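You operate a simulated robot arm through the tools that you are given. There is no shell and no other tool. Be economical: measure what you need, move in short steps, check, and stop when the job is done.

The job below is to be done with a simulated two-armed robot. You get a single attempt, and the scene is never put back.

Task
Pick up the grey bag with one hand, pass it to the other hand and put it on the shelf under bench fifty-seven. Put one of the silver cans from the bench fifty-seven on the white sheets there. Take the clear jar from the top grey shelf and put it on the third grey shelf from the bottom. Put the green spool on the silver plate on the desk fifty-nine. Take the black wheel from the top of the blue cart and put it on the shelf under bench twenty-nine. Close the lower right clear drawer. Take the black knob from the desk sixty-two and leave it on top of the blue spool. Any order will do. Set down upright: grey bag, silver can, clear jar.

Only the result counts: the job must be done as asked and must still hold three seconds after the hand-in. Knocking over, shifting, dropping, spilling or breaking anything else fails it. Flat cloth is picked up by pressing the open fingertips on it (5 to 10 N) and closing them slowly along it; thin cloth reads only 2 to 8 mm in the jaws.

Robot
Two 7-joint arms with two-finger parallel grippers on one trunk, on a base that drives. Base frame: it is fixed to the floor where the robot stands at the start and does not move with it; the origin is under the middle of the robot, x ahead of it, y to its left, z up. Readings come in m, degrees, newtons and seconds.
The left shoulder is at the start at [0.05, 0.158, 0.983], the right one opposite. With the tool pointing down near the work surface each hand reaches from about 0.24 to 0.66 m from the robot's upright axis, wherever it stands, measured 20 degrees to its own side. Places, roughly: black knob (3x3x3 cm) [5.5, 4.3, 0.8]; black wheel (8x8x4 cm) [2.2, -0.2, 0.8]; blue spool (8x8x8 cm) [5.4, 4.7, 0.8]; clear jar [5, -1.5, 1.5]; green spool (8x8x8 cm) [5, -1.1, 1.2]; grey bag (13x8x13 cm) [0.7, 0, 0.8]; lower right clear drawer [5.5, 4.1, 1.1]; shelf under bench fifty-seven [0.8, -0.4, 0.3]; shelf under bench twenty-nine [1.8, 2.5, 0.3]; silver can [0.5, 0.25, 0.75]; silver plate [5, 2, 0.75]; third grey shelf [5, -1.3, 1.2]; white sheets (15x21x1 cm) [1.1, 0, 0.8]. Payload 3.91 kg a hand.
Tool frame (each hand has its own): the origin (TCP) lies between the finger pads and is the grasp point; the fingertips stand 0.03 m ahead of it; z points along the fingers, y is the line along which they close. Largest opening 0.11 m; finger width 0.02, thickness 0.01; the body of the gripper, 0.048 by 0.112 m, starts 0.055 m behind the TCP.
Orientation is that of the tool frame in the base frame, as [roll, pitch, yaw] about the fixed x, y, z axes, in that order (R = Rz(yaw) Ry(pitch) Rx(roll)). With the fingers straight down and closing along the base's y, the tool's x points along the base's -x, its y along +y and its z along -z.

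Tools
- The arms move only by the tool send_rows. It takes "left_increments", "right_increments" or both (then of equal length, played together; a hand with none holds still); each is text: rows parted by semicolons, each of 7 numbers parted by spaces: the shift along the base's x, y, z in m, then the turn, a rotation vector about the base's x, y, z in degrees, then the closure, from 0 (fully open) to 1 (shut). In form: tx ty tz wx wy wz grip; .... A call has 1 to 10 rows; each row is the pose to reach, as a shift and turn from the pose commanded when the call began. Each row takes 0.2 s and may step no farther than 0.05 m and 8.6 degrees from the row before; otherwise, or with a gripper value out of range, the whole call is refused. A pose out of reach is approached as far as the arm can. The call stops where the force on the tool passes 40 N (or 10 N more than at its start, if that is more) or the arm is blocked; 0.2 s more then pass. Each finger travels about 0.153 m/s and halts on what it meets, pressing with about 39 N; the grip force reading is that of the motor and also rises with nothing between the fingers. The clock runs only during rows and for 0.2 s after the last one: add rows that repeat a pose to give the fingers time. The reply holds the time, the measured pose of the TCP, the force on the tool along the base axes, the opening and the grip force, in the units named above and with some noise, with the torque about the TCP (base axes, N m) and any sound that the robot's microphone picked up.
- Cameras (640 x 400 px; columns grow to the right, rows downward): "scene" is now at [0.1187, -0.0165, 1.1464]; the picture's right is [-0.15, -0.99, 0.00], its down [-0.26, 0.04, -0.96] and it looks along [0.95, -0.14, -0.27] (base axes); focal length 229 px, centre (320, 200). "left" rides on the left gripper at [0.072, -0.017, -0.103] in its tool frame; the picture's right is [0.23, 0.97, 0.00], its down [-0.76, 0.18, -0.62] and it looks along [-0.61, 0.14, 0.78] (tool axes); focal length 222 px, centre (320, 200). "right" rides on the right gripper at [0.072, 0.017, -0.103] in its tool frame; the picture's right is [-0.23, 0.97, 0.00], its down [-0.76, -0.18, -0.62] and it looks along [-0.61, -0.14, 0.78] (tool axes); focal length 222 px, centre (320, 200). There is no depth. A picture from a camera that has moved, and an enlarged one, comes with that camera's place and axes in the base frame and with its lens. The place of the scene camera against the robot may be out by one fixed shift of up to 0.018 m in any direction.
- camera(camera): a new picture of that camera. It takes no simulated time.
- raise_lower(by): slides the trunk up (or, below 0, down) by that many m; the arms and the scene camera ride with it, the base frame stays. It gives what a move gives, with no picture.
- steer(legs): drives the robot by 1 to 6 legs, each [ahead, turn to the left] in m and degrees, along the robot's own axes; the way and the turn of a leg run together, so that a leg with both is an arc; at most 1.5 m and 180 degrees a leg. The arms and the cameras ride along, it lands a little off, and it stops where it bumps. It gives what a move gives.
- aim_head(pan, tilt): turns the head with the scene camera to pan (to the left, within 80 degrees either way) and tilt (down, from -29 to 69), counted from straight ahead of the robot. It gives what a move gives.
- close_up(camera, box): a new picture of the part [left, top, right, bottom] of that camera's present view, enlarged. It takes no simulated time.
- hand_in(): hands the job in; it is judged then, once.

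Go step by step. Nothing tells you exact positions but the pictures and the camera data: compare them with the known pose of the tool, close in by small moves and look again before you grip or let go. The budget is 207 turns and 202 pictures, counting those below and the enlarged ones. Unless the task says otherwise, let go and move clear before handing in.

The tools are called after "Emit:" as name(argument=value, ...) on one line, values as JSON. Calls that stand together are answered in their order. send_rows: Moves the arms, as the interface text tells. Its arguments: {"type":"object","properties":{"left_increments":{"type":"string"},"right_increments":{"type":"string"}},"required":[]} The other tools are called the same way: raise_lower (by) slides the trunk up or down; steer (legs) drives the base; aim_head (pan, tilt) turns the head that bears the scene camera; camera (camera) takes a picture; close_up (camera, box) takes an enlarged picture of a part of a camera's view; hand_in () hands the job in.

At the start:

```text
time_s: 0.0
left_tcp_pos: [0.4432, 0.1412, 1.0138]
left_tcp_rot: [-179.9, 0.0, -180.0]
left_ft_force: [0.3, -0.5, -0.4]
left_torque: [0.01, -0.02, 0.02]
left_grip_width: 0.11
left_finger_force: 0.0
right_tcp_pos: [0.3412, -0.2152, 1.0987]
right_tcp_rot: [-180.0, -0.1, 180.0]
right_ft_force: [1.4, 0.7, 0.5]
right_torque: [-0.01, 0.04, 0.02]
right_grip_width: 0.1099
right_finger_force: 0.2
trunk travel left (down, up): [-0.225, 0.257]
robot x, y, heading: [-0.0011, -0.0005, 0.1]
head pan, tilt: [-8.5, 15.5]
```

scene: 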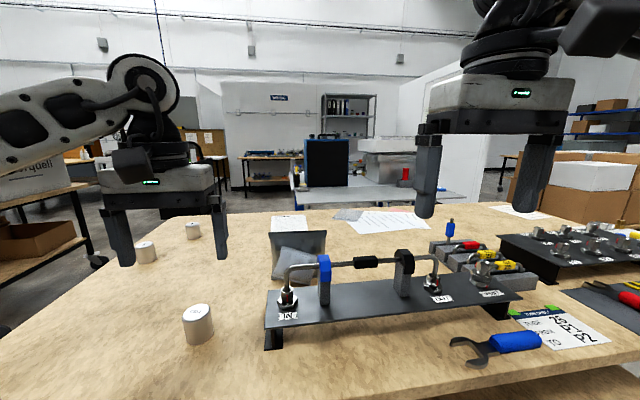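
right: 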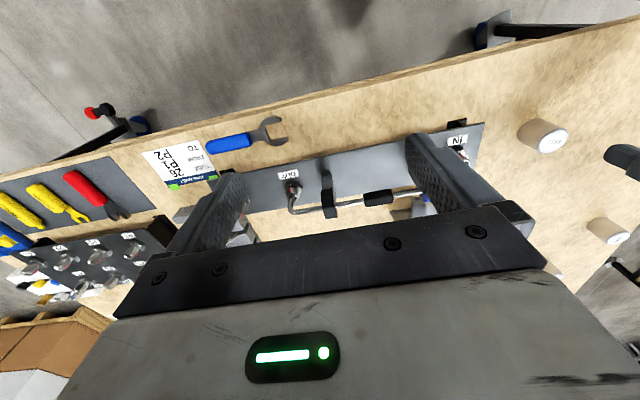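
left: 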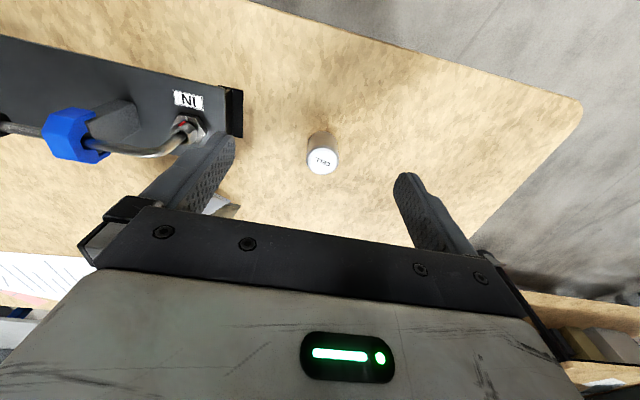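

I see bench fifty-seven ahead with three silver cans, the grey bag behind the tube fixture, and white sheets beyond. First I take enlarged views to locate the things.

Emit:
close_up(camera="scene", box=[120, 190, 440, 390])

Emit:
aim_head(pan=0, tilt=45)

Emit:
camera(camera="scene")

```text
2.00 times, centred on (280, 290) of scene
camera zoom: at [0.1187, -0.0165, 1.1464], right [-0.15, -0.99, 0.0], down [-0.26, 0.04, -0.96], along [0.95, -0.14, -0.27], focal length 458 px, centre (400, 20)
```

zoom: 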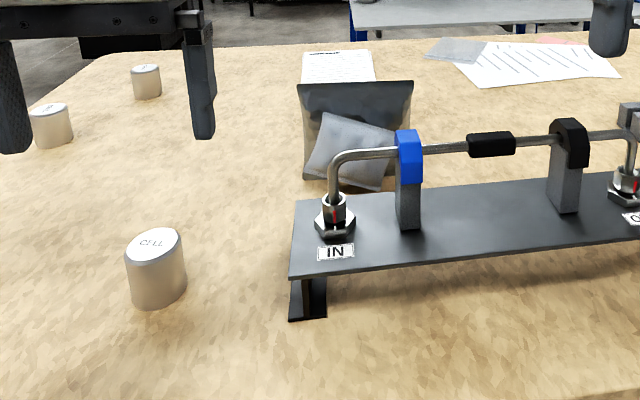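

```text
time_s: 0.9
left_tcp_pos: [0.4429, 0.1423, 1.0127]
left_tcp_rot: [-179.9, 0.0, -179.9]
left_ft_force: [-0.3, -0.7, 0.4]
left_torque: [-0.01, 0.01, -0.02]
left_grip_width: 0.1102
left_finger_force: 0.1
right_tcp_pos: [0.3408, -0.2148, 1.0995]
right_tcp_rot: [-180.0, -0.1, -180.0]
right_ft_force: [0.9, -0.9, 0.1]
right_torque: [-0.02, -0.06, 0.01]
right_grip_width: 0.11
right_finger_force: 0.1
trunk travel left (down, up): [-0.225, 0.257]
robot x, y, heading: [-0.0002, 0.002, -0.0]
head pan, tilt: [0.0, 45.0]
```

```text
197 pictures are left
camera scene: at [0.1076, -0.0027, 1.1004], right [0.0, -1.0, 0.0], down [-0.71, 0.0, -0.71], along [0.71, 0.0, -0.71], focal length 229 px, centre (320, 200)
```

scene: 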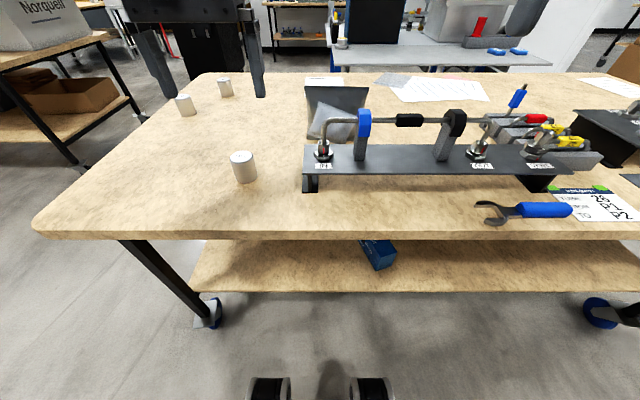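

The bag stands near (0.7, 0), the nearest can near (0.54, 0.17), and the sheet stack is at about (1.15, 0), beyond reach from this side. I look closer at the bag and at the surroundings.

Emit:
close_up(camera="scene", box=[220, 60, 420, 200])

Emit:
send_rows(left_increments="0.03 0 0.03 0 0 0 0; 0.06 -0.02 0.05 0 0 0 0; 0.06 -0.06 0.05 0 0 0 0; 0.06 -0.1 0.05 0 0 0 0")

Emit:
camera(camera="left")

Emit:
aim_head(pan=-30, tilt=10)

Emit:
camera(camera="scene")

Emit:
aim_head(pan=50, tilt=10)

Emit:
camera(camera="scene")

```text
2.86 times, centred on (320, 130) of scene
camera zoom: at [0.1076, -0.0027, 1.1004], right [0.0, -1.0, 0.0], down [-0.71, 0.0, -0.71], along [0.71, 0.0, -0.71], focal length 654 px, centre (320, 400)
```

zoom: 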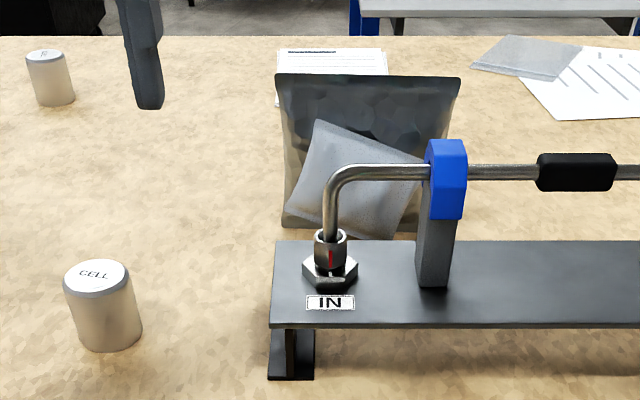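

```text
time_s: 1.9
left_tcp_pos: [0.501, 0.0412, 1.0617]
left_tcp_rot: [179.9, 0.0, -180.0]
left_ft_force: [0.5, 0.2, -0.4]
left_torque: [0.03, 0.02, 0.02]
left_grip_width: 0.1101
left_finger_force: 0.1
right_tcp_pos: [0.3411, -0.2157, 1.0987]
right_tcp_rot: [180.0, 0.1, 180.0]
right_ft_force: [-0.4, 0.1, -0.3]
right_torque: [0.0, 0.01, -0.01]
right_grip_width: 0.11
right_finger_force: 0.1
trunk travel left (down, up): [-0.225, 0.257]
robot x, y, heading: [0.0014, 0.0034, -0.2]
head pan, tilt: [0.0, 45.0]
```

```text
195 pictures are left
camera left: at [0.4299, 0.0248, 1.1651], right [-0.23, 0.97, 0.0], down [0.76, 0.18, 0.62], along [0.61, 0.14, -0.78], focal length 222 px, centre (320, 200)
```

left: 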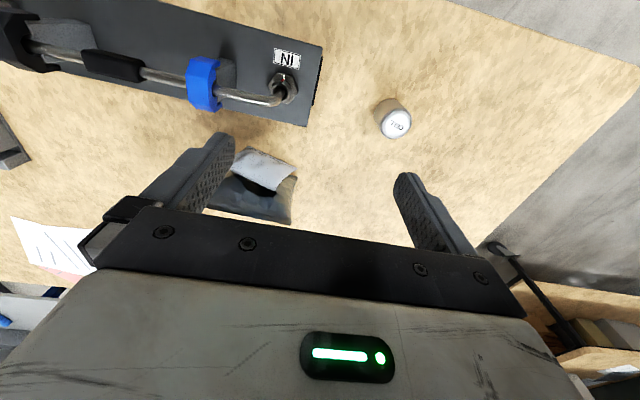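

```text
time_s: 3.0
left_tcp_pos: [0.5021, 0.0423, 1.061]
left_tcp_rot: [179.9, 0.1, -180.0]
left_ft_force: [-0.3, 0.7, 0.1]
left_torque: [-0.01, 0.02, 0.0]
left_grip_width: 0.11
left_finger_force: 0.0
right_tcp_pos: [0.3423, -0.2146, 1.0985]
right_tcp_rot: [180.0, 0.0, 180.0]
right_ft_force: [0.3, -0.5, 0.3]
right_torque: [-0.01, 0.01, 0.01]
right_grip_width: 0.1098
right_finger_force: 0.2
trunk travel left (down, up): [-0.225, 0.257]
robot x, y, heading: [-0.0016, 0.0008, 0.4]
head pan, tilt: [-30.0, 10.0]
```

```text
194 pictures are left
camera scene: at [0.1069, -0.0491, 1.1552], right [-0.5, -0.87, 0.0], down [-0.15, 0.09, -0.98], along [0.85, -0.49, -0.17], focal length 229 px, centre (320, 200)
```

scene: 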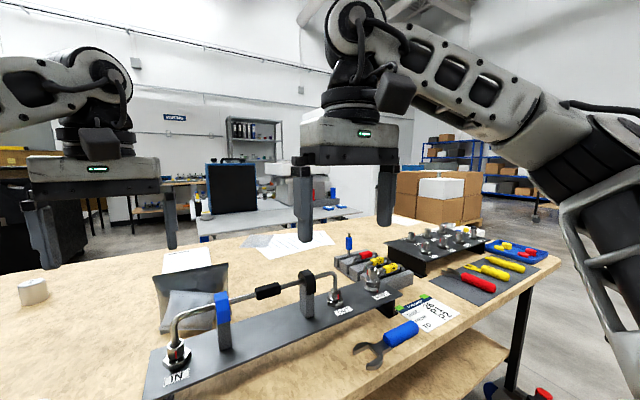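

```text
time_s: 4.5
left_tcp_pos: [0.5031, 0.0417, 1.0601]
left_tcp_rot: [-180.0, 0.0, -180.0]
left_ft_force: [0.6, -0.9, -0.4]
left_torque: [-0.01, 0.01, 0.0]
left_grip_width: 0.1101
left_finger_force: 0.0
right_tcp_pos: [0.3415, -0.2145, 1.0997]
right_tcp_rot: [-179.9, 0.1, 179.9]
right_ft_force: [-1.3, 0.0, 0.4]
right_torque: [0.0, 0.01, -0.01]
right_grip_width: 0.1097
right_finger_force: 0.0
trunk travel left (down, up): [-0.225, 0.257]
robot x, y, heading: [-0.0026, -0.0007, -0.2]
head pan, tilt: [50.0, 10.0]
```

```text
193 pictures are left
camera scene: at [0.0861, 0.0685, 1.1553], right [0.77, -0.64, 0.0], down [-0.11, -0.13, -0.98], along [0.63, 0.75, -0.17], focal length 229 px, centre (320, 200)
```

scene: 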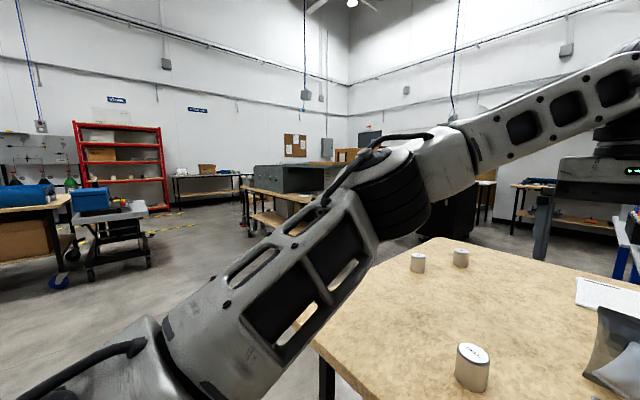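

I look down to see how much room there is in front of the base.

Emit:
aim_head(pan=0, tilt=69)

Emit:
camera(camera="scene")

```text
time_s: 5.8
left_tcp_pos: [0.5025, 0.0414, 1.0607]
left_tcp_rot: [-179.9, 0.0, -180.0]
left_ft_force: [-0.6, 0.6, -0.4]
left_torque: [0.01, 0.01, 0.01]
left_grip_width: 0.11
left_finger_force: 0.1
right_tcp_pos: [0.3414, -0.2153, 1.0986]
right_tcp_rot: [-179.9, 0.0, -180.0]
right_ft_force: [-0.7, -0.1, -0.1]
right_torque: [0.03, 0.0, 0.01]
right_grip_width: 0.11
right_finger_force: 0.2
trunk travel left (down, up): [-0.225, 0.257]
robot x, y, heading: [-0.0016, -0.0003, 0.2]
head pan, tilt: [0.0, 68.8]
```

```text
192 pictures are left
camera scene: at [0.0823, -0.0027, 1.0715], right [0.0, -1.0, 0.0], down [-0.93, 0.0, -0.36], along [0.36, 0.0, -0.93], focal length 229 px, centre (320, 200)
```

scene: 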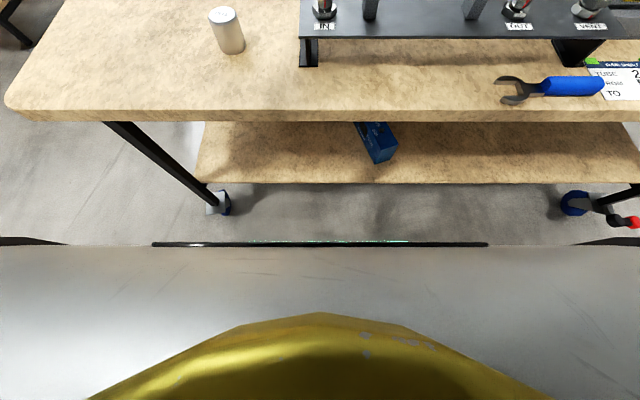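

There is clearance to the shelf edge (~0.45), so I drive 0.12 m forward and look at the bag with the left hand's camera.

Emit:
steer(legs=[[0.12, 0]])

Emit:
aim_head(pan=0, tilt=35)

Emit:
camera(camera="scene")

Emit:
camera(camera="left")

```text
time_s: 7.0
left_tcp_pos: [0.6236, 0.0421, 1.0604]
left_tcp_rot: [-180.0, 0.0, -179.9]
left_ft_force: [-0.9, 0.2, 0.1]
left_torque: [0.03, 0.0, -0.01]
left_grip_width: 0.1101
left_finger_force: 0.1
right_tcp_pos: [0.4629, -0.2147, 1.0992]
right_tcp_rot: [180.0, 0.0, 179.9]
right_ft_force: [-0.1, 0.1, 0.0]
right_torque: [0.04, 0.01, -0.04]
right_grip_width: 0.1099
right_finger_force: 0.0
trunk travel left (down, up): [-0.225, 0.257]
robot x, y, heading: [0.1195, -0.0003, -0.4]
head pan, tilt: [0.0, 68.8]
```

```text
time_s: 8.0
left_tcp_pos: [0.623, 0.0421, 1.0609]
left_tcp_rot: [180.0, 0.1, 180.0]
left_ft_force: [-1.2, 0.3, -0.2]
left_torque: [-0.02, 0.0, -0.04]
left_grip_width: 0.1099
left_finger_force: 0.0
right_tcp_pos: [0.4627, -0.2157, 1.0983]
right_tcp_rot: [-180.0, -0.1, 180.0]
right_ft_force: [0.5, 0.2, -1.1]
right_torque: [-0.02, 0.0, 0.01]
right_grip_width: 0.1101
right_finger_force: 0.0
trunk travel left (down, up): [-0.225, 0.257]
robot x, y, heading: [0.1207, -0.0004, -0.2]
head pan, tilt: [0.0, 35.0]
```

```text
191 pictures are left
camera scene: at [0.2349, -0.0029, 1.1151], right [0.0, -1.0, 0.0], down [-0.57, 0.0, -0.82], along [0.82, 0.0, -0.57], focal length 229 px, centre (320, 200)
```

scene: 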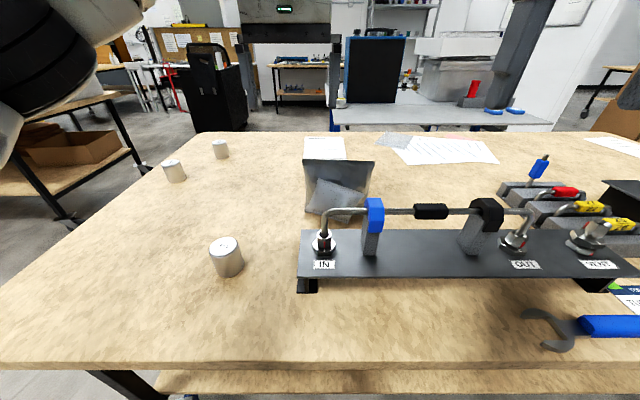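

```text
190 pictures are left
camera left: at [0.5505, 0.0251, 1.165], right [-0.23, 0.97, 0.0], down [0.76, 0.18, 0.62], along [0.61, 0.14, -0.78], focal length 222 px, centre (320, 200)
```

left: 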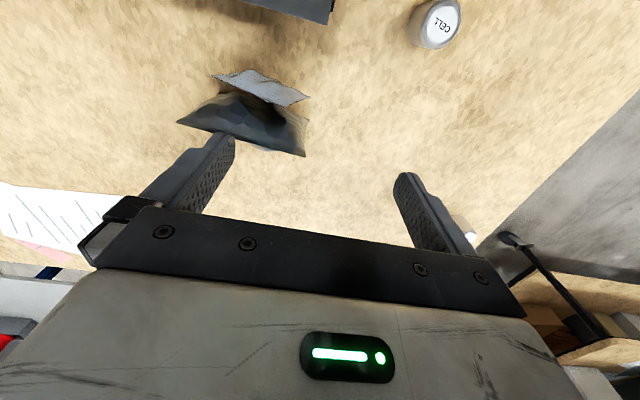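

The bag's top seal runs along y around (0.69, -0.045), z≈0.89. The right hand will pick it from above closing along x; I clear the left hand and turn the right one.

Emit:
send_rows(left_increments="-0.03 0.04 0 0 0 0 0; -0.06 0.08 0 0 0 0 0; -0.09 0.12 0 0 0 0 0; -0.12 0.16 0 0 0 0 0; -0.15 0.2 0 0 0 0 0; -0.18 0.22 0 0 0 0 0; -0.18 0.22 0 0 0 0 0; -0.18 0.22 0 0 0 0 0; -0.18 0.22 0 0 0 0 0; -0.18 0.22 0 0 0 0 0", right_increments="0 0 0 0 0 8.5 0; 0 0 0 0 0 17 0; 0 0 0 0 0 25.5 0; 0 0 0 0 0 34 0; 0 0 0 0 0 42.5 0; 0 0 0 0 0 51 0; 0 0 0 0 0 59.5 0; 0 0 0 0 0 68 0; 0 0 0 0 0 76.5 0; 0 0 0 0 0 85 0")

Emit:
send_rows(right_increments="0.03 0.03 0 0 0 5 0; 0.06 0.06 0 0 0 5 0; 0.09 0.09 0 0 0 5 0; 0.12 0.12 0 0 0 5 0; 0.16 0.14 0 0 0 5 0; 0.2 0.16 0 0 0 5 0; 0.227 0.17 0 0 0 5 0; 0.227 0.17 0 0 0 5 0")

Emit:
camera(camera="right")

Emit:
camera(camera="scene")

```text
time_s: 10.2
left_tcp_pos: [0.4455, 0.2615, 1.0615]
left_tcp_rot: [-179.9, 0.0, -180.0]
left_ft_force: [-0.3, 0.3, -0.6]
left_torque: [0.01, -0.01, -0.02]
left_grip_width: 0.11
left_finger_force: 0.0
right_tcp_pos: [0.3836, -0.1415, 1.051]
right_tcp_rot: [-180.0, 0.1, -95.0]
right_ft_force: [-0.1, -0.2, -0.7]
right_torque: [-0.01, 0.01, -0.02]
right_grip_width: 0.1101
right_finger_force: 0.0
right hand out of reach, approached as far as the arm can: row 6, 7, 8, 9, 10
trunk travel left (down, up): [-0.225, 0.257]
robot x, y, heading: [0.1167, -0.0005, -0.2]
head pan, tilt: [0.0, 35.0]
```

```text
time_s: 12.0
left_tcp_pos: [0.4451, 0.2612, 1.062]
left_tcp_rot: [179.9, 0.0, 180.0]
left_ft_force: [-0.4, -0.4, -0.1]
left_torque: [-0.03, 0.01, 0.0]
left_grip_width: 0.1096
left_finger_force: 0.0
right_tcp_pos: [0.4415, 0.0227, 1.0084]
right_tcp_rot: [-180.0, 0.2, -90.1]
right_ft_force: [0.5, 0.1, -0.1]
right_torque: [0.0, -0.02, 0.01]
right_grip_width: 0.11
right_finger_force: 0.1
right hand out of reach, approached as far as the arm can: row 1, 2, 3, 4, 5, 6, 7, 8
trunk travel left (down, up): [-0.225, 0.257]
robot x, y, heading: [0.1222, -0.001, 0.0]
head pan, tilt: [0.0, 35.0]
```

```text
189 pictures are left
camera right: at [0.4246, -0.0498, 1.1128], right [-0.97, 0.23, 0.0], down [0.18, 0.76, 0.62], along [0.14, 0.61, -0.78], focal length 222 px, centre (320, 200)
```

right: 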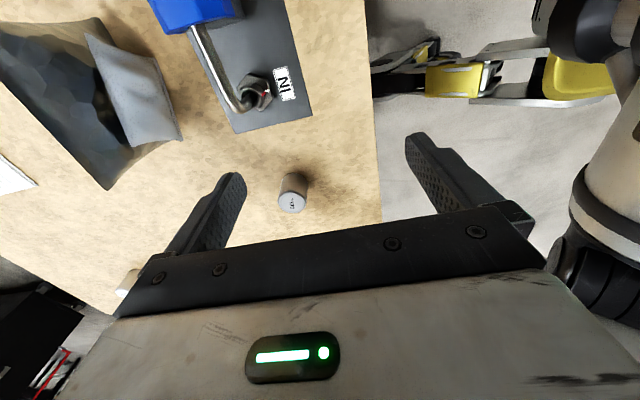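

```text
188 pictures are left
camera scene: at [0.2349, -0.0029, 1.1152], right [0.0, -1.0, 0.0], down [-0.57, 0.0, -0.82], along [0.82, 0.0, -0.57], focal length 229 px, centre (320, 200)
```

scene: 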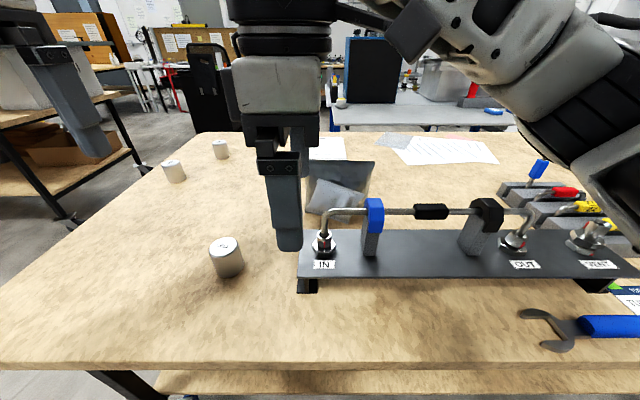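

Turning that way runs out of reach for the right arm; I turn back, then the other way.

Emit:
send_rows(right_increments="0 -0.03 0.02 0 0 -8.5 0; 0 -0.06 0.04 0 0 -17 0; 0 -0.09 0.06 0 0 -25.5 0; 0 -0.12 0.06 0 0 -34 0; 0 -0.15 0.06 0 0 -42.5 0; 0 -0.15 0.06 0 0 -51 0; 0 -0.15 0.06 0 0 -59.5 0; 0 -0.15 0.06 0 0 -68 0; 0 -0.15 0.06 0 0 -76.5 0; 0 -0.15 0.06 0 0 -85 0")

Emit:
send_rows(right_increments="0 0 0 0 0 -8.5 0; 0 0 0 0 0 -17 0; 0 0 0 0 0 -25.5 0; 0 0 0 0 0 -34 0; 0 0 0 0 0 -42.5 0; 0 0 0 0 0 -51 0; 0 0 0 0 0 -59.5 0; 0 0 0 0 0 -68 0; 0 0 0 0 0 -76.5 0; 0 0 0 0 0 -85 0")

```text
time_s: 14.2
left_tcp_pos: [0.4443, 0.261, 1.0628]
left_tcp_rot: [-180.0, 0.0, 179.9]
left_ft_force: [0.0, 0.3, -0.4]
left_torque: [-0.04, -0.01, 0.01]
left_grip_width: 0.11
left_finger_force: 0.0
right_tcp_pos: [0.4418, -0.1274, 1.0671]
right_tcp_rot: [-180.0, 0.1, -175.1]
right_ft_force: [0.6, -0.6, -0.1]
right_torque: [-0.02, -0.01, -0.03]
right_grip_width: 0.1102
right_finger_force: 0.1
trunk travel left (down, up): [-0.225, 0.257]
robot x, y, heading: [0.1234, 0.0034, 0.1]
head pan, tilt: [0.0, 35.0]
```

```text
time_s: 16.4
left_tcp_pos: [0.4446, 0.2609, 1.0624]
left_tcp_rot: [179.9, 0.0, -180.0]
left_ft_force: [-0.8, -0.1, 0.3]
left_torque: [-0.03, 0.0, -0.06]
left_grip_width: 0.11
left_finger_force: 0.1
right_tcp_pos: [0.4418, -0.1276, 1.068]
right_tcp_rot: [-180.0, 0.0, 99.7]
right_ft_force: [-0.1, 0.4, 0.6]
right_torque: [-0.01, 0.03, 0.01]
right_grip_width: 0.1099
right_finger_force: 0.0
trunk travel left (down, up): [-0.225, 0.257]
robot x, y, heading: [0.1218, 0.0006, -0.3]
head pan, tilt: [0.0, 35.0]
```

That direction works. Now I bring the right hand above the bag.

Emit:
send_rows(right_increments="0.03 0.01 0 0 0 -4.8 0; 0.06 0.02 0 0 0 -9.7 0; 0.1 0.035 0 0 0 -9.7 0; 0.14 0.05 0 0 0 -9.7 0; 0.18 0.065 0 0 0 -9.7 0; 0.22 0.08 0 0 0 -9.7 0; 0.248 0.0826 0 0 0 -9.7 0; 0.248 0.0826 0 0 0 -9.7 0")

Emit:
camera(camera="right")

Emit:
camera(camera="scene")

Emit:
camera(camera="left")

```text
time_s: 18.2
left_tcp_pos: [0.4447, 0.2602, 1.062]
left_tcp_rot: [-179.9, 0.0, 180.0]
left_ft_force: [-0.1, 0.9, 0.1]
left_torque: [0.05, 0.02, -0.02]
left_grip_width: 0.1098
left_finger_force: 0.0
right_tcp_pos: [0.6618, -0.0475, 1.0603]
right_tcp_rot: [-179.9, 0.1, 90.3]
right_ft_force: [0.9, -0.3, -0.3]
right_torque: [-0.01, 0.01, -0.02]
right_grip_width: 0.1099
right_finger_force: 0.1
right hand out of reach, approached as far as the arm can: row 7, 8
trunk travel left (down, up): [-0.225, 0.257]
robot x, y, heading: [0.1175, -0.0004, 0.2]
head pan, tilt: [0.0, 35.0]
```

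```text
187 pictures are left
camera right: at [0.6793, 0.0247, 1.1644], right [0.97, -0.22, 0.0], down [-0.17, -0.76, 0.62], along [-0.14, -0.61, -0.78], focal length 222 px, centre (320, 200)
```

right: 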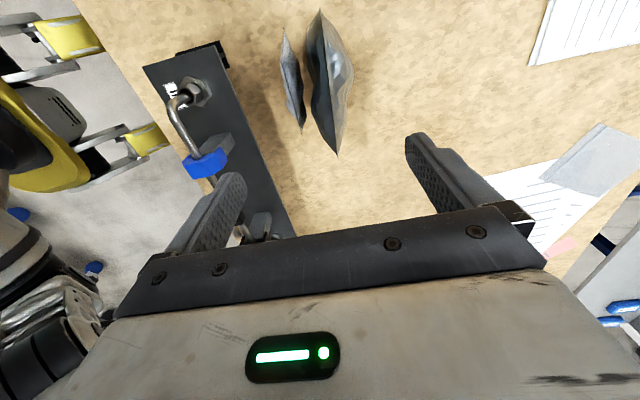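

```text
186 pictures are left
camera scene: at [0.2349, -0.0031, 1.1152], right [0.0, -1.0, 0.0], down [-0.57, 0.0, -0.82], along [0.82, 0.0, -0.57], focal length 229 px, centre (320, 200)
```

scene: 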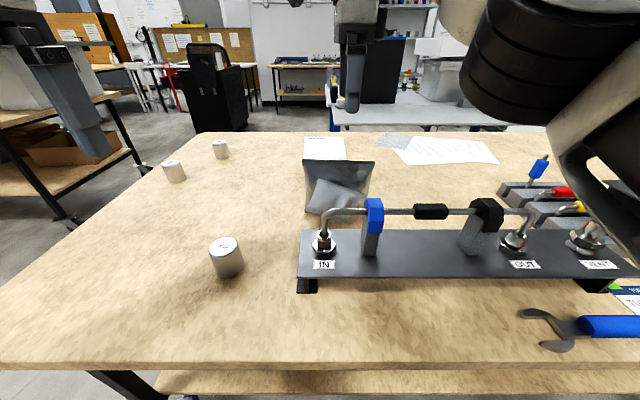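

```text
185 pictures are left
camera left: at [0.3717, 0.2445, 1.1661], right [-0.23, 0.97, 0.0], down [0.76, 0.18, 0.62], along [0.61, 0.14, -0.78], focal length 222 px, centre (320, 200)
```

left: 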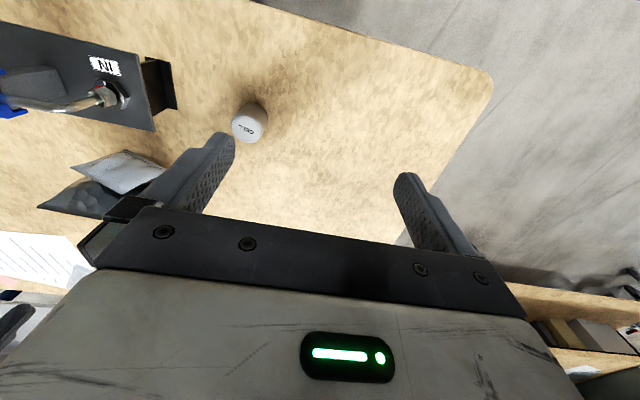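

I take a close look at the bag from both cameras, since there seems to be a lighter piece in front of it.

Emit:
close_up(camera="right", box=[230, 0, 430, 170])

Emit:
close_up(camera="scene", box=[280, 140, 400, 230])

```text
2.35 times, centred on (330, 85) of right
camera zoom: at [0.6793, 0.0247, 1.1644], right [0.97, -0.22, 0.0], down [-0.17, -0.76, 0.62], along [-0.14, -0.61, -0.78], focal length 523 px, centre (296, 471)
```

zoom: 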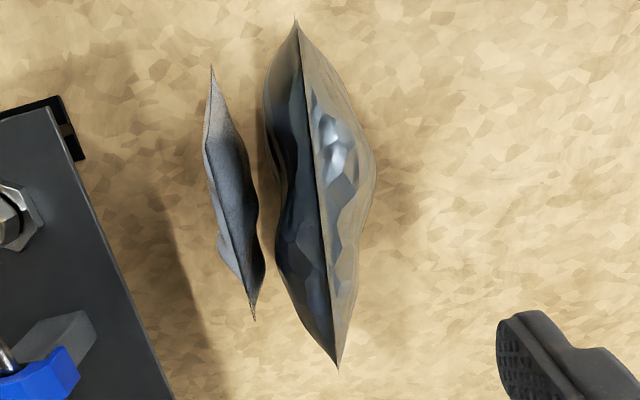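

```text
4.44 times, centred on (340, 185) of scene
camera zoom: at [0.2349, -0.0031, 1.1152], right [0.0, -1.0, 0.0], down [-0.57, 0.0, -0.82], along [0.82, 0.0, -0.57], focal length 1017 px, centre (231, 267)
```

zoom: 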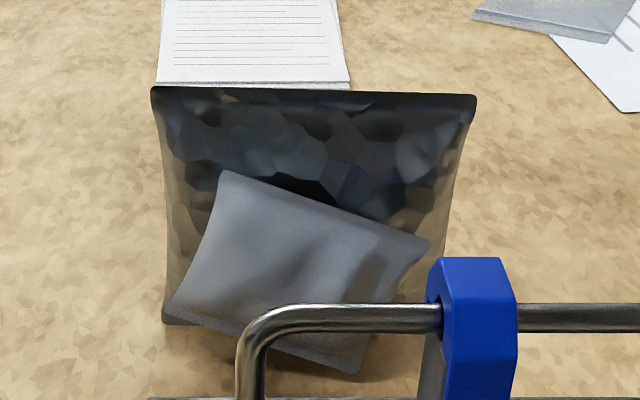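

The light and dark parts look like one bag asset; the thin top seal of the dark part runs along y at x≈0.676, y from -0.12 to 0.036. The best scheme is: left hand picks it by the seal from above, turns it, and the right hand takes its side edge horizontally. I retract the right hand and bring the left over.

Emit:
send_rows(right_increments="-0.03 -0.02 0.01 0 0 0 0; -0.07 -0.05 0.02 0 0 8 0; -0.11 -0.08 0.03 0 0 16 0; -0.15 -0.11 0.03 0 0 24 0; -0.19 -0.14 0.03 0 0 32 0; -0.22 -0.17 0.03 0 0 40 0; -0.24 -0.2 0.03 0 0 48 0; -0.24 -0.22 0.03 0 0 56 0; -0.24 -0.22 0.03 0 0 64 0; -0.24 -0.22 0.03 0 0 72 0", left_increments="0 0 0 0 0 8.5 0; 0 0 0 0 0 17 0; 0 0 0 0 0 25.5 0; 0 0 0 0 0 34 0; 0 0 0 0 0 42.5 0; 0 0 0 0 0 51 0; 0 0 0 0 0 59.5 0; 0 0 0 0 0 68 0; 0 0 0 0 0 76.5 0; 0 0 0 0 0 85 0")

Emit:
steer(legs=[[0.03, 0]])

Emit:
send_rows(left_increments="0.03 -0.04 0 0 0 5 0; 0.06 -0.08 0 0 0 5 0; 0.09 -0.12 0 0 0 5 0; 0.12 -0.16 0 0 0 5 0; 0.15 -0.2 0 0 0 5 0; 0.17 -0.24 0 0 0 5 0; 0.185 -0.28 0 0 0 5 0; 0.2 -0.305 0 0 0 5 0; 0.2 -0.305 0 0 0 5 0")

Emit:
camera(camera="left")

Emit:
camera(camera="scene")

```text
refused: row 2 steps farther than a row can; nothing moved
```

```text
time_s: 19.0
left_tcp_pos: [0.4735, 0.2618, 1.0623]
left_tcp_rot: [180.0, 0.0, 180.0]
left_ft_force: [0.1, 0.1, 1.0]
left_torque: [0.01, 0.0, 0.01]
left_grip_width: 0.1103
left_finger_force: 0.0
right_tcp_pos: [0.692, -0.047, 1.062]
right_tcp_rot: [-179.9, 0.0, 90.2]
right_ft_force: [-0.5, 0.0, 0.4]
right_torque: [-0.01, 0.01, -0.02]
right_grip_width: 0.1101
right_finger_force: 0.0
trunk travel left (down, up): [-0.225, 0.257]
robot x, y, heading: [0.1491, 0.0028, 0.1]
head pan, tilt: [0.0, 35.0]
```

```text
time_s: 20.5
left_tcp_pos: [0.6419, 0.0312, 1.0638]
left_tcp_rot: [179.4, -0.5, -174.9]
left_ft_force: [-4.1, 19.0, 0.0]
left_torque: [-1.22, -0.25, -0.25]
left_grip_width: 0.1007
left_finger_force: 0.1
right_tcp_pos: [0.696, -0.0598, 1.0627]
right_tcp_rot: [179.4, 0.1, 88.8]
right_ft_force: [2.8, -17.8, 0.7]
right_torque: [1.19, 0.26, 0.94]
right_grip_width: 0.11
right_finger_force: 0.1
trunk travel left (down, up): [-0.225, 0.257]
robot x, y, heading: [0.1503, -0.0016, -0.1]
head pan, tilt: [0.0, 35.0]
stopped in row 7 (right hand): the force on the tool passed its limit at 53 N (the readings are from after the stop); the commanded pose is now the measured one
```

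```text
182 pictures are left
camera left: at [0.5722, 0.0074, 1.1667], right [-0.31, 0.95, 0.01], down [0.75, 0.24, 0.62], along [0.58, 0.2, -0.79], focal length 222 px, centre (320, 200)
```

left: 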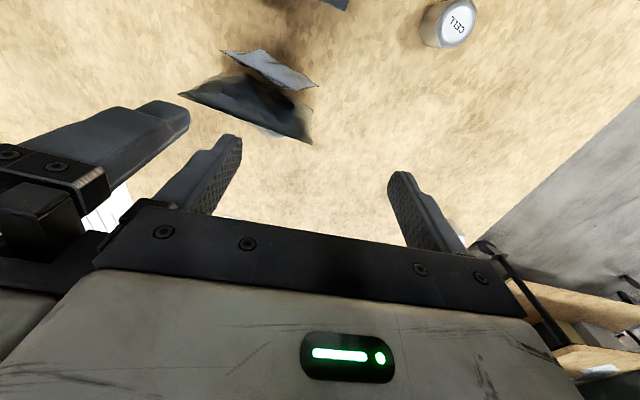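

```text
181 pictures are left
camera scene: at [0.2644, -0.0024, 1.1151], right [0.0, -1.0, 0.0], down [-0.57, 0.0, -0.82], along [0.82, 0.0, -0.57], focal length 229 px, centre (320, 200)
```

scene: 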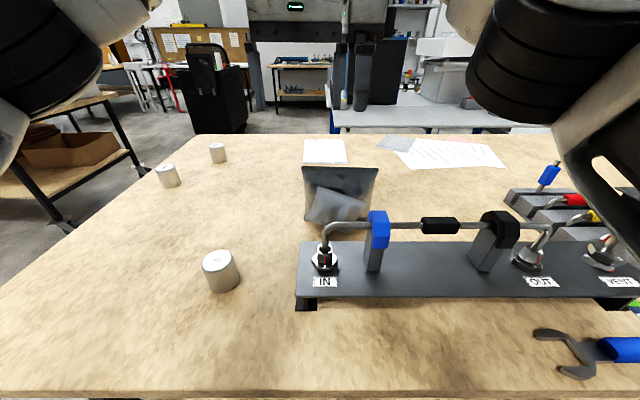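

The refused call let the hands touch each other; nothing else was disturbed. I back the left hand off first, then retract the right, with shorter dependent chains.

Emit:
send_rows(left_increments="0 0.03 0 0 0 0 0; -0.02 0.07 0 0 0 0 0; -0.06 0.1 0 0 0 0 0; -0.1 0.13 0 0 0 0 0; -0.13 0.16 0 0 0 0 0; -0.16 0.19 0 0 0 0 0; -0.18 0.22 0 0 0 0 0")

```text
time_s: 22.1
left_tcp_pos: [0.4612, 0.2453, 1.0619]
left_tcp_rot: [179.5, -0.3, -175.2]
left_ft_force: [-0.4, -0.2, -1.0]
left_torque: [-0.02, 0.0, 0.02]
left_grip_width: 0.1099
left_finger_force: 0.1
right_tcp_pos: [0.696, -0.0572, 1.0623]
right_tcp_rot: [179.7, 0.0, 89.1]
right_ft_force: [0.5, -0.3, -0.1]
right_torque: [-0.03, -0.02, 0.01]
right_grip_width: 0.1097
right_finger_force: 0.1
trunk travel left (down, up): [-0.225, 0.257]
robot x, y, heading: [0.15, -0.002, 0.0]
head pan, tilt: [0.0, 35.0]
```

Emit:
send_rows(right_increments="-0.03 -0.02 0.01 0 0 0 0; -0.06 -0.04 0.02 0 0 8 0; -0.09 -0.06 0.03 0 0 16 0; -0.12 -0.09 0.03 0 0 24 0; -0.15 -0.12 0.03 0 0 32 0; -0.18 -0.15 0.03 0 0 40 0; -0.2 -0.18 0.03 0 0 48 0; -0.22 -0.2 0.03 0 0 56 0; -0.24 -0.22 0.03 0 0 64 0; -0.24 -0.24 0.03 0 0 72 0", left_increments="0 0 0 0 0 8.5 0; 0 0 0 0 0 17 0; 0 0 0 0 0 25.5 0; 0 0 0 0 0 34 0; 0 0 0 0 0 42.5 0; 0 0 0 0 0 51 0; 0 0 0 0 0 59.5 0; 0 0 0 0 0 68 0; 0 0 0 0 0 76.5 0; 0 0 0 0 0 84.8 0")

```text
time_s: 24.3
left_tcp_pos: [0.461, 0.2479, 1.0616]
left_tcp_rot: [179.6, -0.5, -90.2]
left_ft_force: [-0.2, 0.0, -0.7]
left_torque: [-0.04, -0.01, 0.04]
left_grip_width: 0.1101
left_finger_force: 0.1
right_tcp_pos: [0.4555, -0.2984, 1.0926]
right_tcp_rot: [179.5, -0.1, 161.1]
right_ft_force: [0.4, 0.3, 0.6]
right_torque: [0.02, -0.01, 0.02]
right_grip_width: 0.1099
right_finger_force: 0.1
trunk travel left (down, up): [-0.225, 0.257]
robot x, y, heading: [0.1505, -0.0012, -0.2]
head pan, tilt: [0.0, 35.0]
```

Left now closes along x. I bring it over the seal.

Emit:
send_rows(left_increments="0.03 -0.04 -0.01 0 0 0 0.4; 0.06 -0.08 -0.02 0 0 0 0.4; 0.09 -0.12 -0.03 0 0 0 0.4; 0.12 -0.16 -0.04 0 0 0 0.4; 0.15 -0.2 -0.04 0 0 0 0.4; 0.18 -0.24 -0.04 0 0 0 0.4; 0.2 -0.27 -0.04 0 0 0 0.4; 0.215 -0.291 -0.04 0 0 0 0.4; 0.215 -0.291 -0.04 0 0 0 0.4", right_increments="0 0 0 0 0 6 0; 0 0 0 0 0 12 0; 0 0 0 0 0 19 0; 0 0 0 0 0 19 0; 0 0 0 0 0 19 0; 0 0 0 0 0 19 0; 0 0 0 0 0 19 0; 0 0 0 0 0 19 0; 0 0 0 0 0 19 0")

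Emit:
camera(camera="left")

Emit:
close_up(camera="scene", box=[240, 80, 440, 240])

Emit:
camera(camera="right")

```text
refused: row 1 steps farther than a row can; nothing moved
```

```text
180 pictures are left
camera left: at [0.4783, 0.1761, 1.1662], right [-0.97, -0.22, 0.01], down [-0.17, 0.77, 0.62], along [-0.15, 0.6, -0.79], focal length 222 px, centre (320, 200)
```

left: 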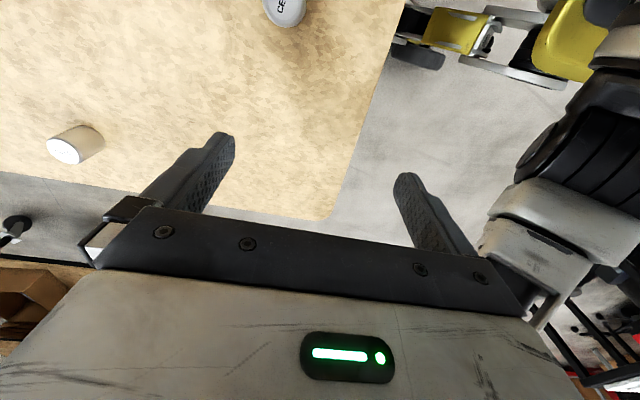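

```text
2.50 times, centred on (340, 160) of scene
camera zoom: at [0.2644, -0.0029, 1.1152], right [0.0, -1.0, 0.0], down [-0.57, 0.0, -0.82], along [0.82, 0.0, -0.57], focal length 572 px, centre (270, 300)
```

zoom: 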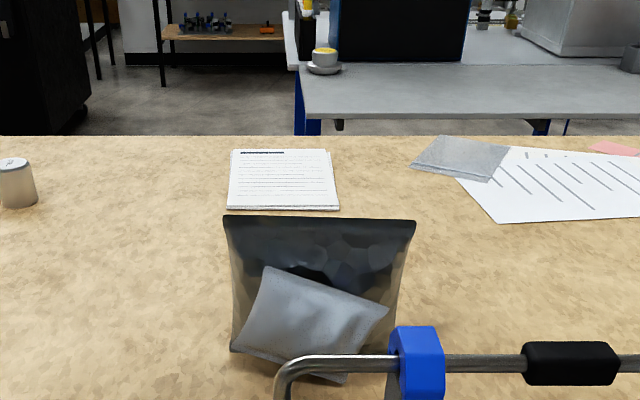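

```text
178 pictures are left
camera right: at [0.3932, -0.2599, 1.1957], right [0.53, 0.85, 0.01], down [0.66, -0.42, 0.62], along [0.53, -0.32, -0.78], focal length 222 px, centre (320, 200)
```

right: 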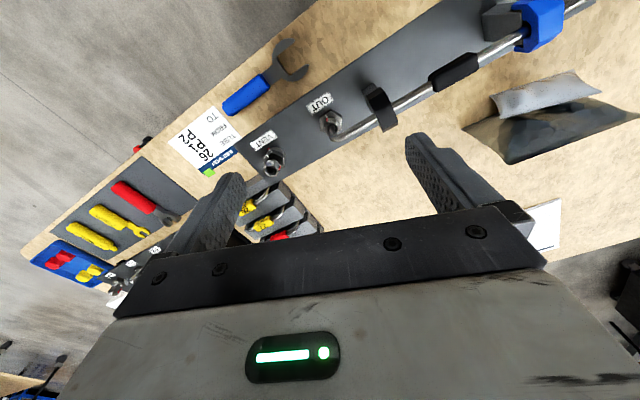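

Emit:
send_rows(left_increments="0.024 -0.032 -0.005 0 0 0 0.4; 0.048 -0.064 -0.01 0 0 0 0.4; 0.072 -0.096 -0.015 0 0 0 0.4; 0.096 -0.128 -0.02 0 0 0 0.4; 0.12 -0.16 -0.025 0 0 0 0.4; 0.144 -0.192 -0.03 0 0 0 0.4; 0.168 -0.224 -0.035 0 0 0 0.4; 0.192 -0.256 -0.04 0 0 0 0.4; 0.215 -0.288 -0.04 0 0 0 0.4; 0.215 -0.293 -0.04 0 0 0 0.4", right_increments="0 0 0 0 0 6 0; 0 0 0 0 0 12 0; 0 0 0 0 0 19 0; 0 0 0 0 0 19 0; 0 0 0 0 0 19 0; 0 0 0 0 0 19 0; 0 0 0 0 0 19 0; 0 0 0 0 0 19 0; 0 0 0 0 0 19 0; 0 0 0 0 0 19 0")

Emit:
camera(camera="left")

Emit:
close_up(camera="scene", box=[240, 80, 440, 240])

```text
time_s: 26.5
left_tcp_pos: [0.6705, -0.043, 1.0204]
left_tcp_rot: [179.7, -0.4, -90.5]
left_ft_force: [0.0, -0.1, 0.2]
left_torque: [-0.02, 0.03, 0.01]
left_grip_width: 0.0659
left_finger_force: 0.1
left hand out of reach, approached as far as the arm can: row 9, 10
right_tcp_pos: [0.4556, -0.2974, 1.0929]
right_tcp_rot: [179.6, 0.2, -179.8]
right_ft_force: [0.4, 0.1, 1.0]
right_torque: [-0.03, -0.02, 0.04]
right_grip_width: 0.11
right_finger_force: 0.0
trunk travel left (down, up): [-0.225, 0.257]
robot x, y, heading: [0.1514, -0.0058, 0.1]
head pan, tilt: [0.0, 35.0]
```

```text
177 pictures are left
camera left: at [0.6875, -0.1148, 1.1244], right [-0.98, -0.22, 0.01], down [-0.17, 0.77, 0.62], along [-0.14, 0.6, -0.79], focal length 222 px, centre (320, 200)
```

left: 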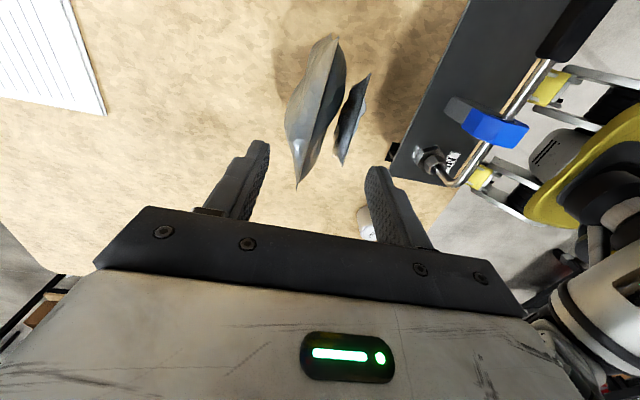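

```text
2.50 times, centred on (340, 160) of scene
camera zoom: at [0.2645, -0.0026, 1.1151], right [0.0, -1.0, 0.0], down [-0.57, 0.0, -0.82], along [0.82, 0.0, -0.57], focal length 572 px, centre (270, 300)
```

zoom: 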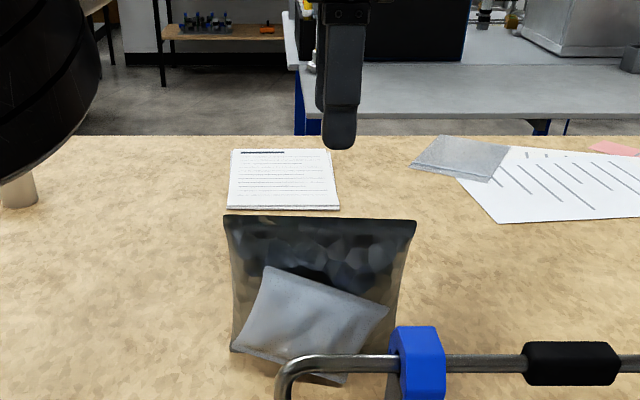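

The seal's top is at z≈0.905, x≈0.676, y≈-0.04; the light part's top is at x≈0.628. I set a 5 cm opening and lower in steps.

Emit:
send_rows(left_increments="0.003 0 -0.03 0 0 0 0.55; 0.006 0.002 -0.06 0 0 0 0.55; 0.006 0.002 -0.09 0 0 0 0.55; 0.006 0.002 -0.09 0 0 0 0.55")

Emit:
camera(camera="left")

Emit:
close_up(camera="scene", box=[270, 100, 410, 240])

```text
time_s: 27.5
left_tcp_pos: [0.6777, -0.0419, 0.9405]
left_tcp_rot: [-179.7, -0.9, -90.4]
left_ft_force: [-0.7, 1.0, 15.1]
left_torque: [0.21, 0.49, -0.07]
left_grip_width: 0.0502
left_finger_force: 1.2
right_tcp_pos: [0.4552, -0.2975, 1.0924]
right_tcp_rot: [179.6, 0.1, -179.8]
right_ft_force: [0.2, 0.1, 0.1]
right_torque: [0.01, 0.0, 0.01]
right_grip_width: 0.1099
right_finger_force: 0.1
trunk travel left (down, up): [-0.225, 0.257]
robot x, y, heading: [0.1499, -0.0009, 0.0]
head pan, tilt: [0.0, 35.0]
stopped in row 4 (left hand): the force on the tool passed its limit at 43 N (the readings are from after the stop); the commanded pose is now the measured one
```

```text
175 pictures are left
camera left: at [0.6929, -0.1113, 1.045], right [-0.98, -0.22, 0.0], down [-0.18, 0.77, 0.61], along [-0.13, 0.6, -0.79], focal length 222 px, centre (320, 200)
```

left: 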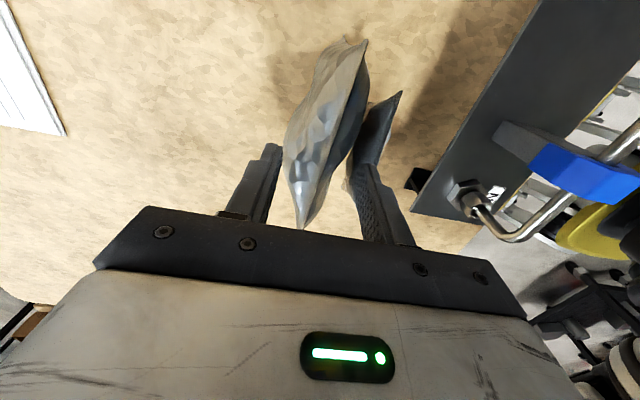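

```text
2.86 times, centred on (340, 170) of scene
camera zoom: at [0.2635, -0.0026, 1.1152], right [0.0, -1.0, 0.0], down [-0.57, 0.0, -0.82], along [0.82, 0.0, -0.57], focal length 654 px, centre (263, 286)
```

zoom: 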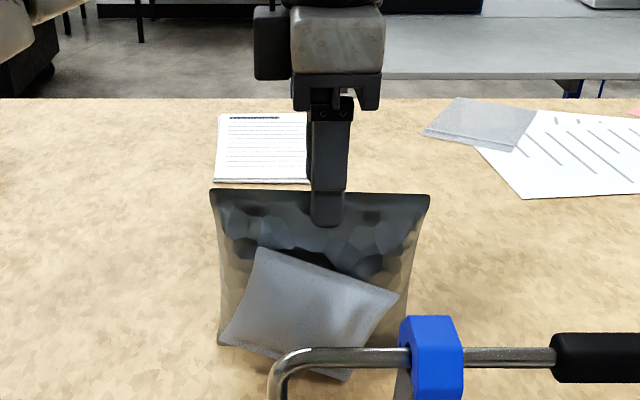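

The near finger met the bag (its collision body spans both parts). I raise, open fully, and straddle the whole 8 cm depth, centred near x=0.665.

Emit:
send_rows(left_increments="0 0 0.03 0 0 0 0.3; 0 0 0.06 0 0 0 0; -0.006 0 0.06 0 0 0 0; -0.011 0 0.06 0 0 0 0; -0.011 0 0.06 0 0 0 0")

Emit:
camera(camera="left")

Emit:
camera(camera="right")

```text
time_s: 28.7
left_tcp_pos: [0.6675, -0.0396, 0.996]
left_tcp_rot: [-179.9, -0.8, -90.2]
left_ft_force: [0.3, 0.3, 0.3]
left_torque: [-0.01, -0.04, 0.01]
left_grip_width: 0.1102
left_finger_force: 0.1
right_tcp_pos: [0.456, -0.298, 1.094]
right_tcp_rot: [179.6, 0.1, 180.0]
right_ft_force: [0.2, 0.4, 0.5]
right_torque: [-0.03, -0.01, -0.05]
right_grip_width: 0.1098
right_finger_force: 0.0
trunk travel left (down, up): [-0.225, 0.257]
robot x, y, heading: [0.148, 0.0002, -0.1]
head pan, tilt: [0.0, 35.0]
```

```text
173 pictures are left
camera left: at [0.6829, -0.1109, 1.1009], right [-0.97, -0.22, 0.0], down [-0.17, 0.77, 0.61], along [-0.14, 0.6, -0.79], focal length 222 px, centre (320, 200)
```

left: 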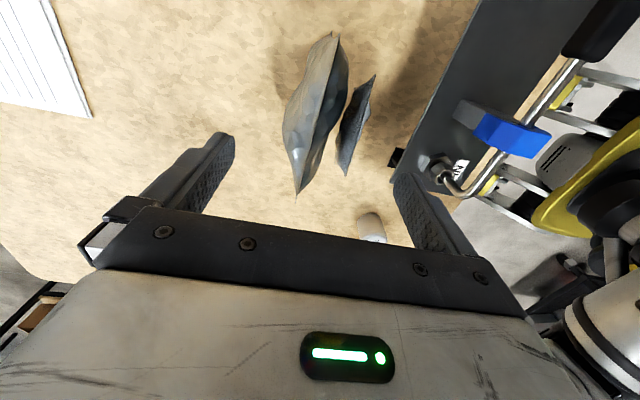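

```text
172 pictures are left
camera right: at [0.3845, -0.2821, 1.196], right [0.23, 0.97, 0.01], down [0.76, -0.18, 0.62], along [0.61, -0.13, -0.78], focal length 222 px, centre (320, 200)
```

right: 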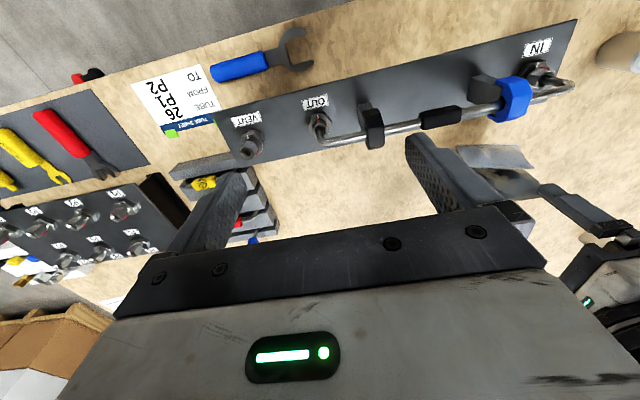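

The tube and clamp are at x≈0.5, well clear. I descend with full opening.

Emit:
send_rows(left_increments="-0.002 0 -0.03 0 0 0 0; -0.002 0 -0.06 0 0 0 0; -0.002 0 -0.08 0 0 0 0; -0.002 0 -0.1 0 0 0 0; -0.002 0 -0.115 0 0 0 0; -0.002 0 -0.125 0 0 0 0")

Emit:
camera(camera="left")

```text
time_s: 30.1
left_tcp_pos: [0.6633, -0.0401, 0.8716]
left_tcp_rot: [-179.9, -0.7, -90.4]
left_ft_force: [-0.8, 0.8, 0.9]
left_torque: [0.01, 0.02, -0.02]
left_grip_width: 0.1103
left_finger_force: 0.1
right_tcp_pos: [0.4558, -0.2984, 1.0931]
right_tcp_rot: [179.6, 0.2, -179.9]
right_ft_force: [-0.4, 0.0, 0.3]
right_torque: [0.01, 0.02, 0.03]
right_grip_width: 0.1103
right_finger_force: 0.0
trunk travel left (down, up): [-0.225, 0.257]
robot x, y, heading: [0.149, 0.0018, 0.0]
head pan, tilt: [0.0, 35.0]
```

```text
171 pictures are left
camera left: at [0.68, -0.1111, 0.9768], right [-0.97, -0.22, 0.0], down [-0.17, 0.77, 0.61], along [-0.14, 0.6, -0.79], focal length 222 px, centre (320, 200)
```

left: 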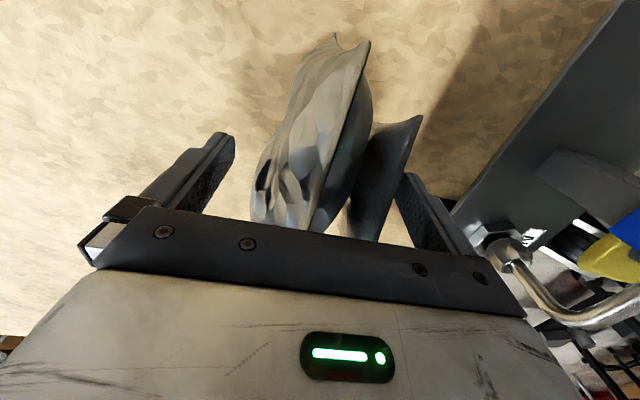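

Straddling without contact. Slightly lower, then close.

Emit:
send_rows(left_increments="0 0 -0.015 0 0 0 0; 0 0 -0.015 0 0 0 0.2; 0 0 -0.015 0 0 0 0.3; 0 0 -0.015 0 0 0 0.4; 0 0 -0.015 0 0 0 0.5; 0 0 -0.015 0 0 0 0.5")

Emit:
camera(camera="left")

```text
time_s: 31.5
left_tcp_pos: [0.6631, -0.042, 0.8565]
left_tcp_rot: [-180.0, -0.8, -90.4]
left_ft_force: [0.1, 0.7, 0.3]
left_torque: [-0.05, 0.06, -0.05]
left_grip_width: 0.0777
left_finger_force: 38.9
right_tcp_pos: [0.4555, -0.2969, 1.0928]
right_tcp_rot: [179.6, 0.2, -179.9]
right_ft_force: [-0.1, 0.4, -1.0]
right_torque: [0.01, 0.02, 0.0]
right_grip_width: 0.1103
right_finger_force: 0.1
trunk travel left (down, up): [-0.225, 0.257]
robot x, y, heading: [0.1471, 0.0025, -0.0]
head pan, tilt: [0.0, 35.0]
```

```text
170 pictures are left
camera left: at [0.68, -0.1119, 0.9616], right [-0.97, -0.22, 0.0], down [-0.17, 0.77, 0.61], along [-0.14, 0.6, -0.79], focal length 222 px, centre (320, 200)
```

left: 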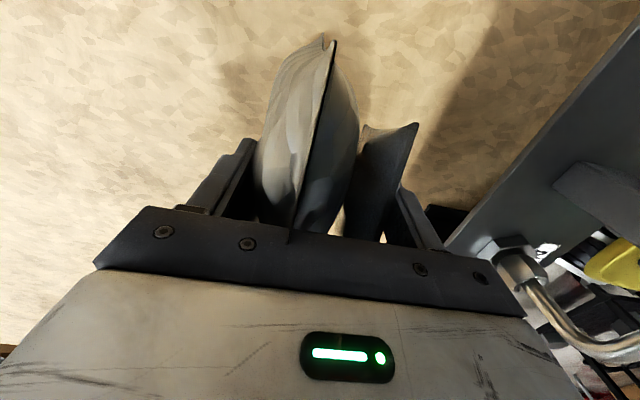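

The grip holds at 78 mm with both parts between the fingers. I lift.

Emit:
send_rows(left_increments="0 0 0.02 0 0 0 0.8; 0 0 0.05 0 0 0 0.8; 0 0 0.09 0 0 0 0.8; -0.02 0 0.13 0 0 0 0.8; -0.06 0.01 0.15 0 0 0 0.8; -0.1 0.02 0.15 0 0 0 0.8; -0.14 0.03 0.15 0 0 0 0.8")

Emit:
camera(camera="scene")

```text
time_s: 33.1
left_tcp_pos: [0.5226, -0.0124, 1.009]
left_tcp_rot: [-180.0, -0.8, -90.3]
left_ft_force: [0.0, 2.3, 8.5]
left_torque: [-0.47, 0.14, 0.03]
left_grip_width: 0.0778
left_finger_force: 38.7
right_tcp_pos: [0.4558, -0.2981, 1.0934]
right_tcp_rot: [179.5, 0.0, -179.9]
right_ft_force: [0.9, -0.3, -0.6]
right_torque: [0.03, 0.01, 0.0]
right_grip_width: 0.1102
right_finger_force: 0.0
trunk travel left (down, up): [-0.225, 0.257]
robot x, y, heading: [0.1502, -0.0014, -0.1]
head pan, tilt: [0.0, 35.0]
```

```text
169 pictures are left
camera scene: at [0.2637, -0.0028, 1.1155], right [0.0, -1.0, 0.0], down [-0.57, 0.0, -0.82], along [0.82, 0.0, -0.57], focal length 229 px, centre (320, 200)
```

scene: 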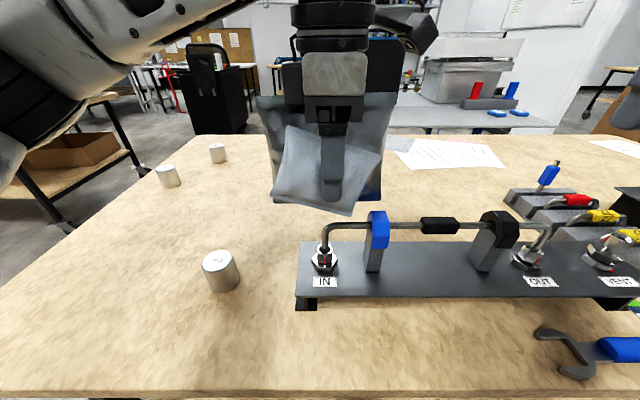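

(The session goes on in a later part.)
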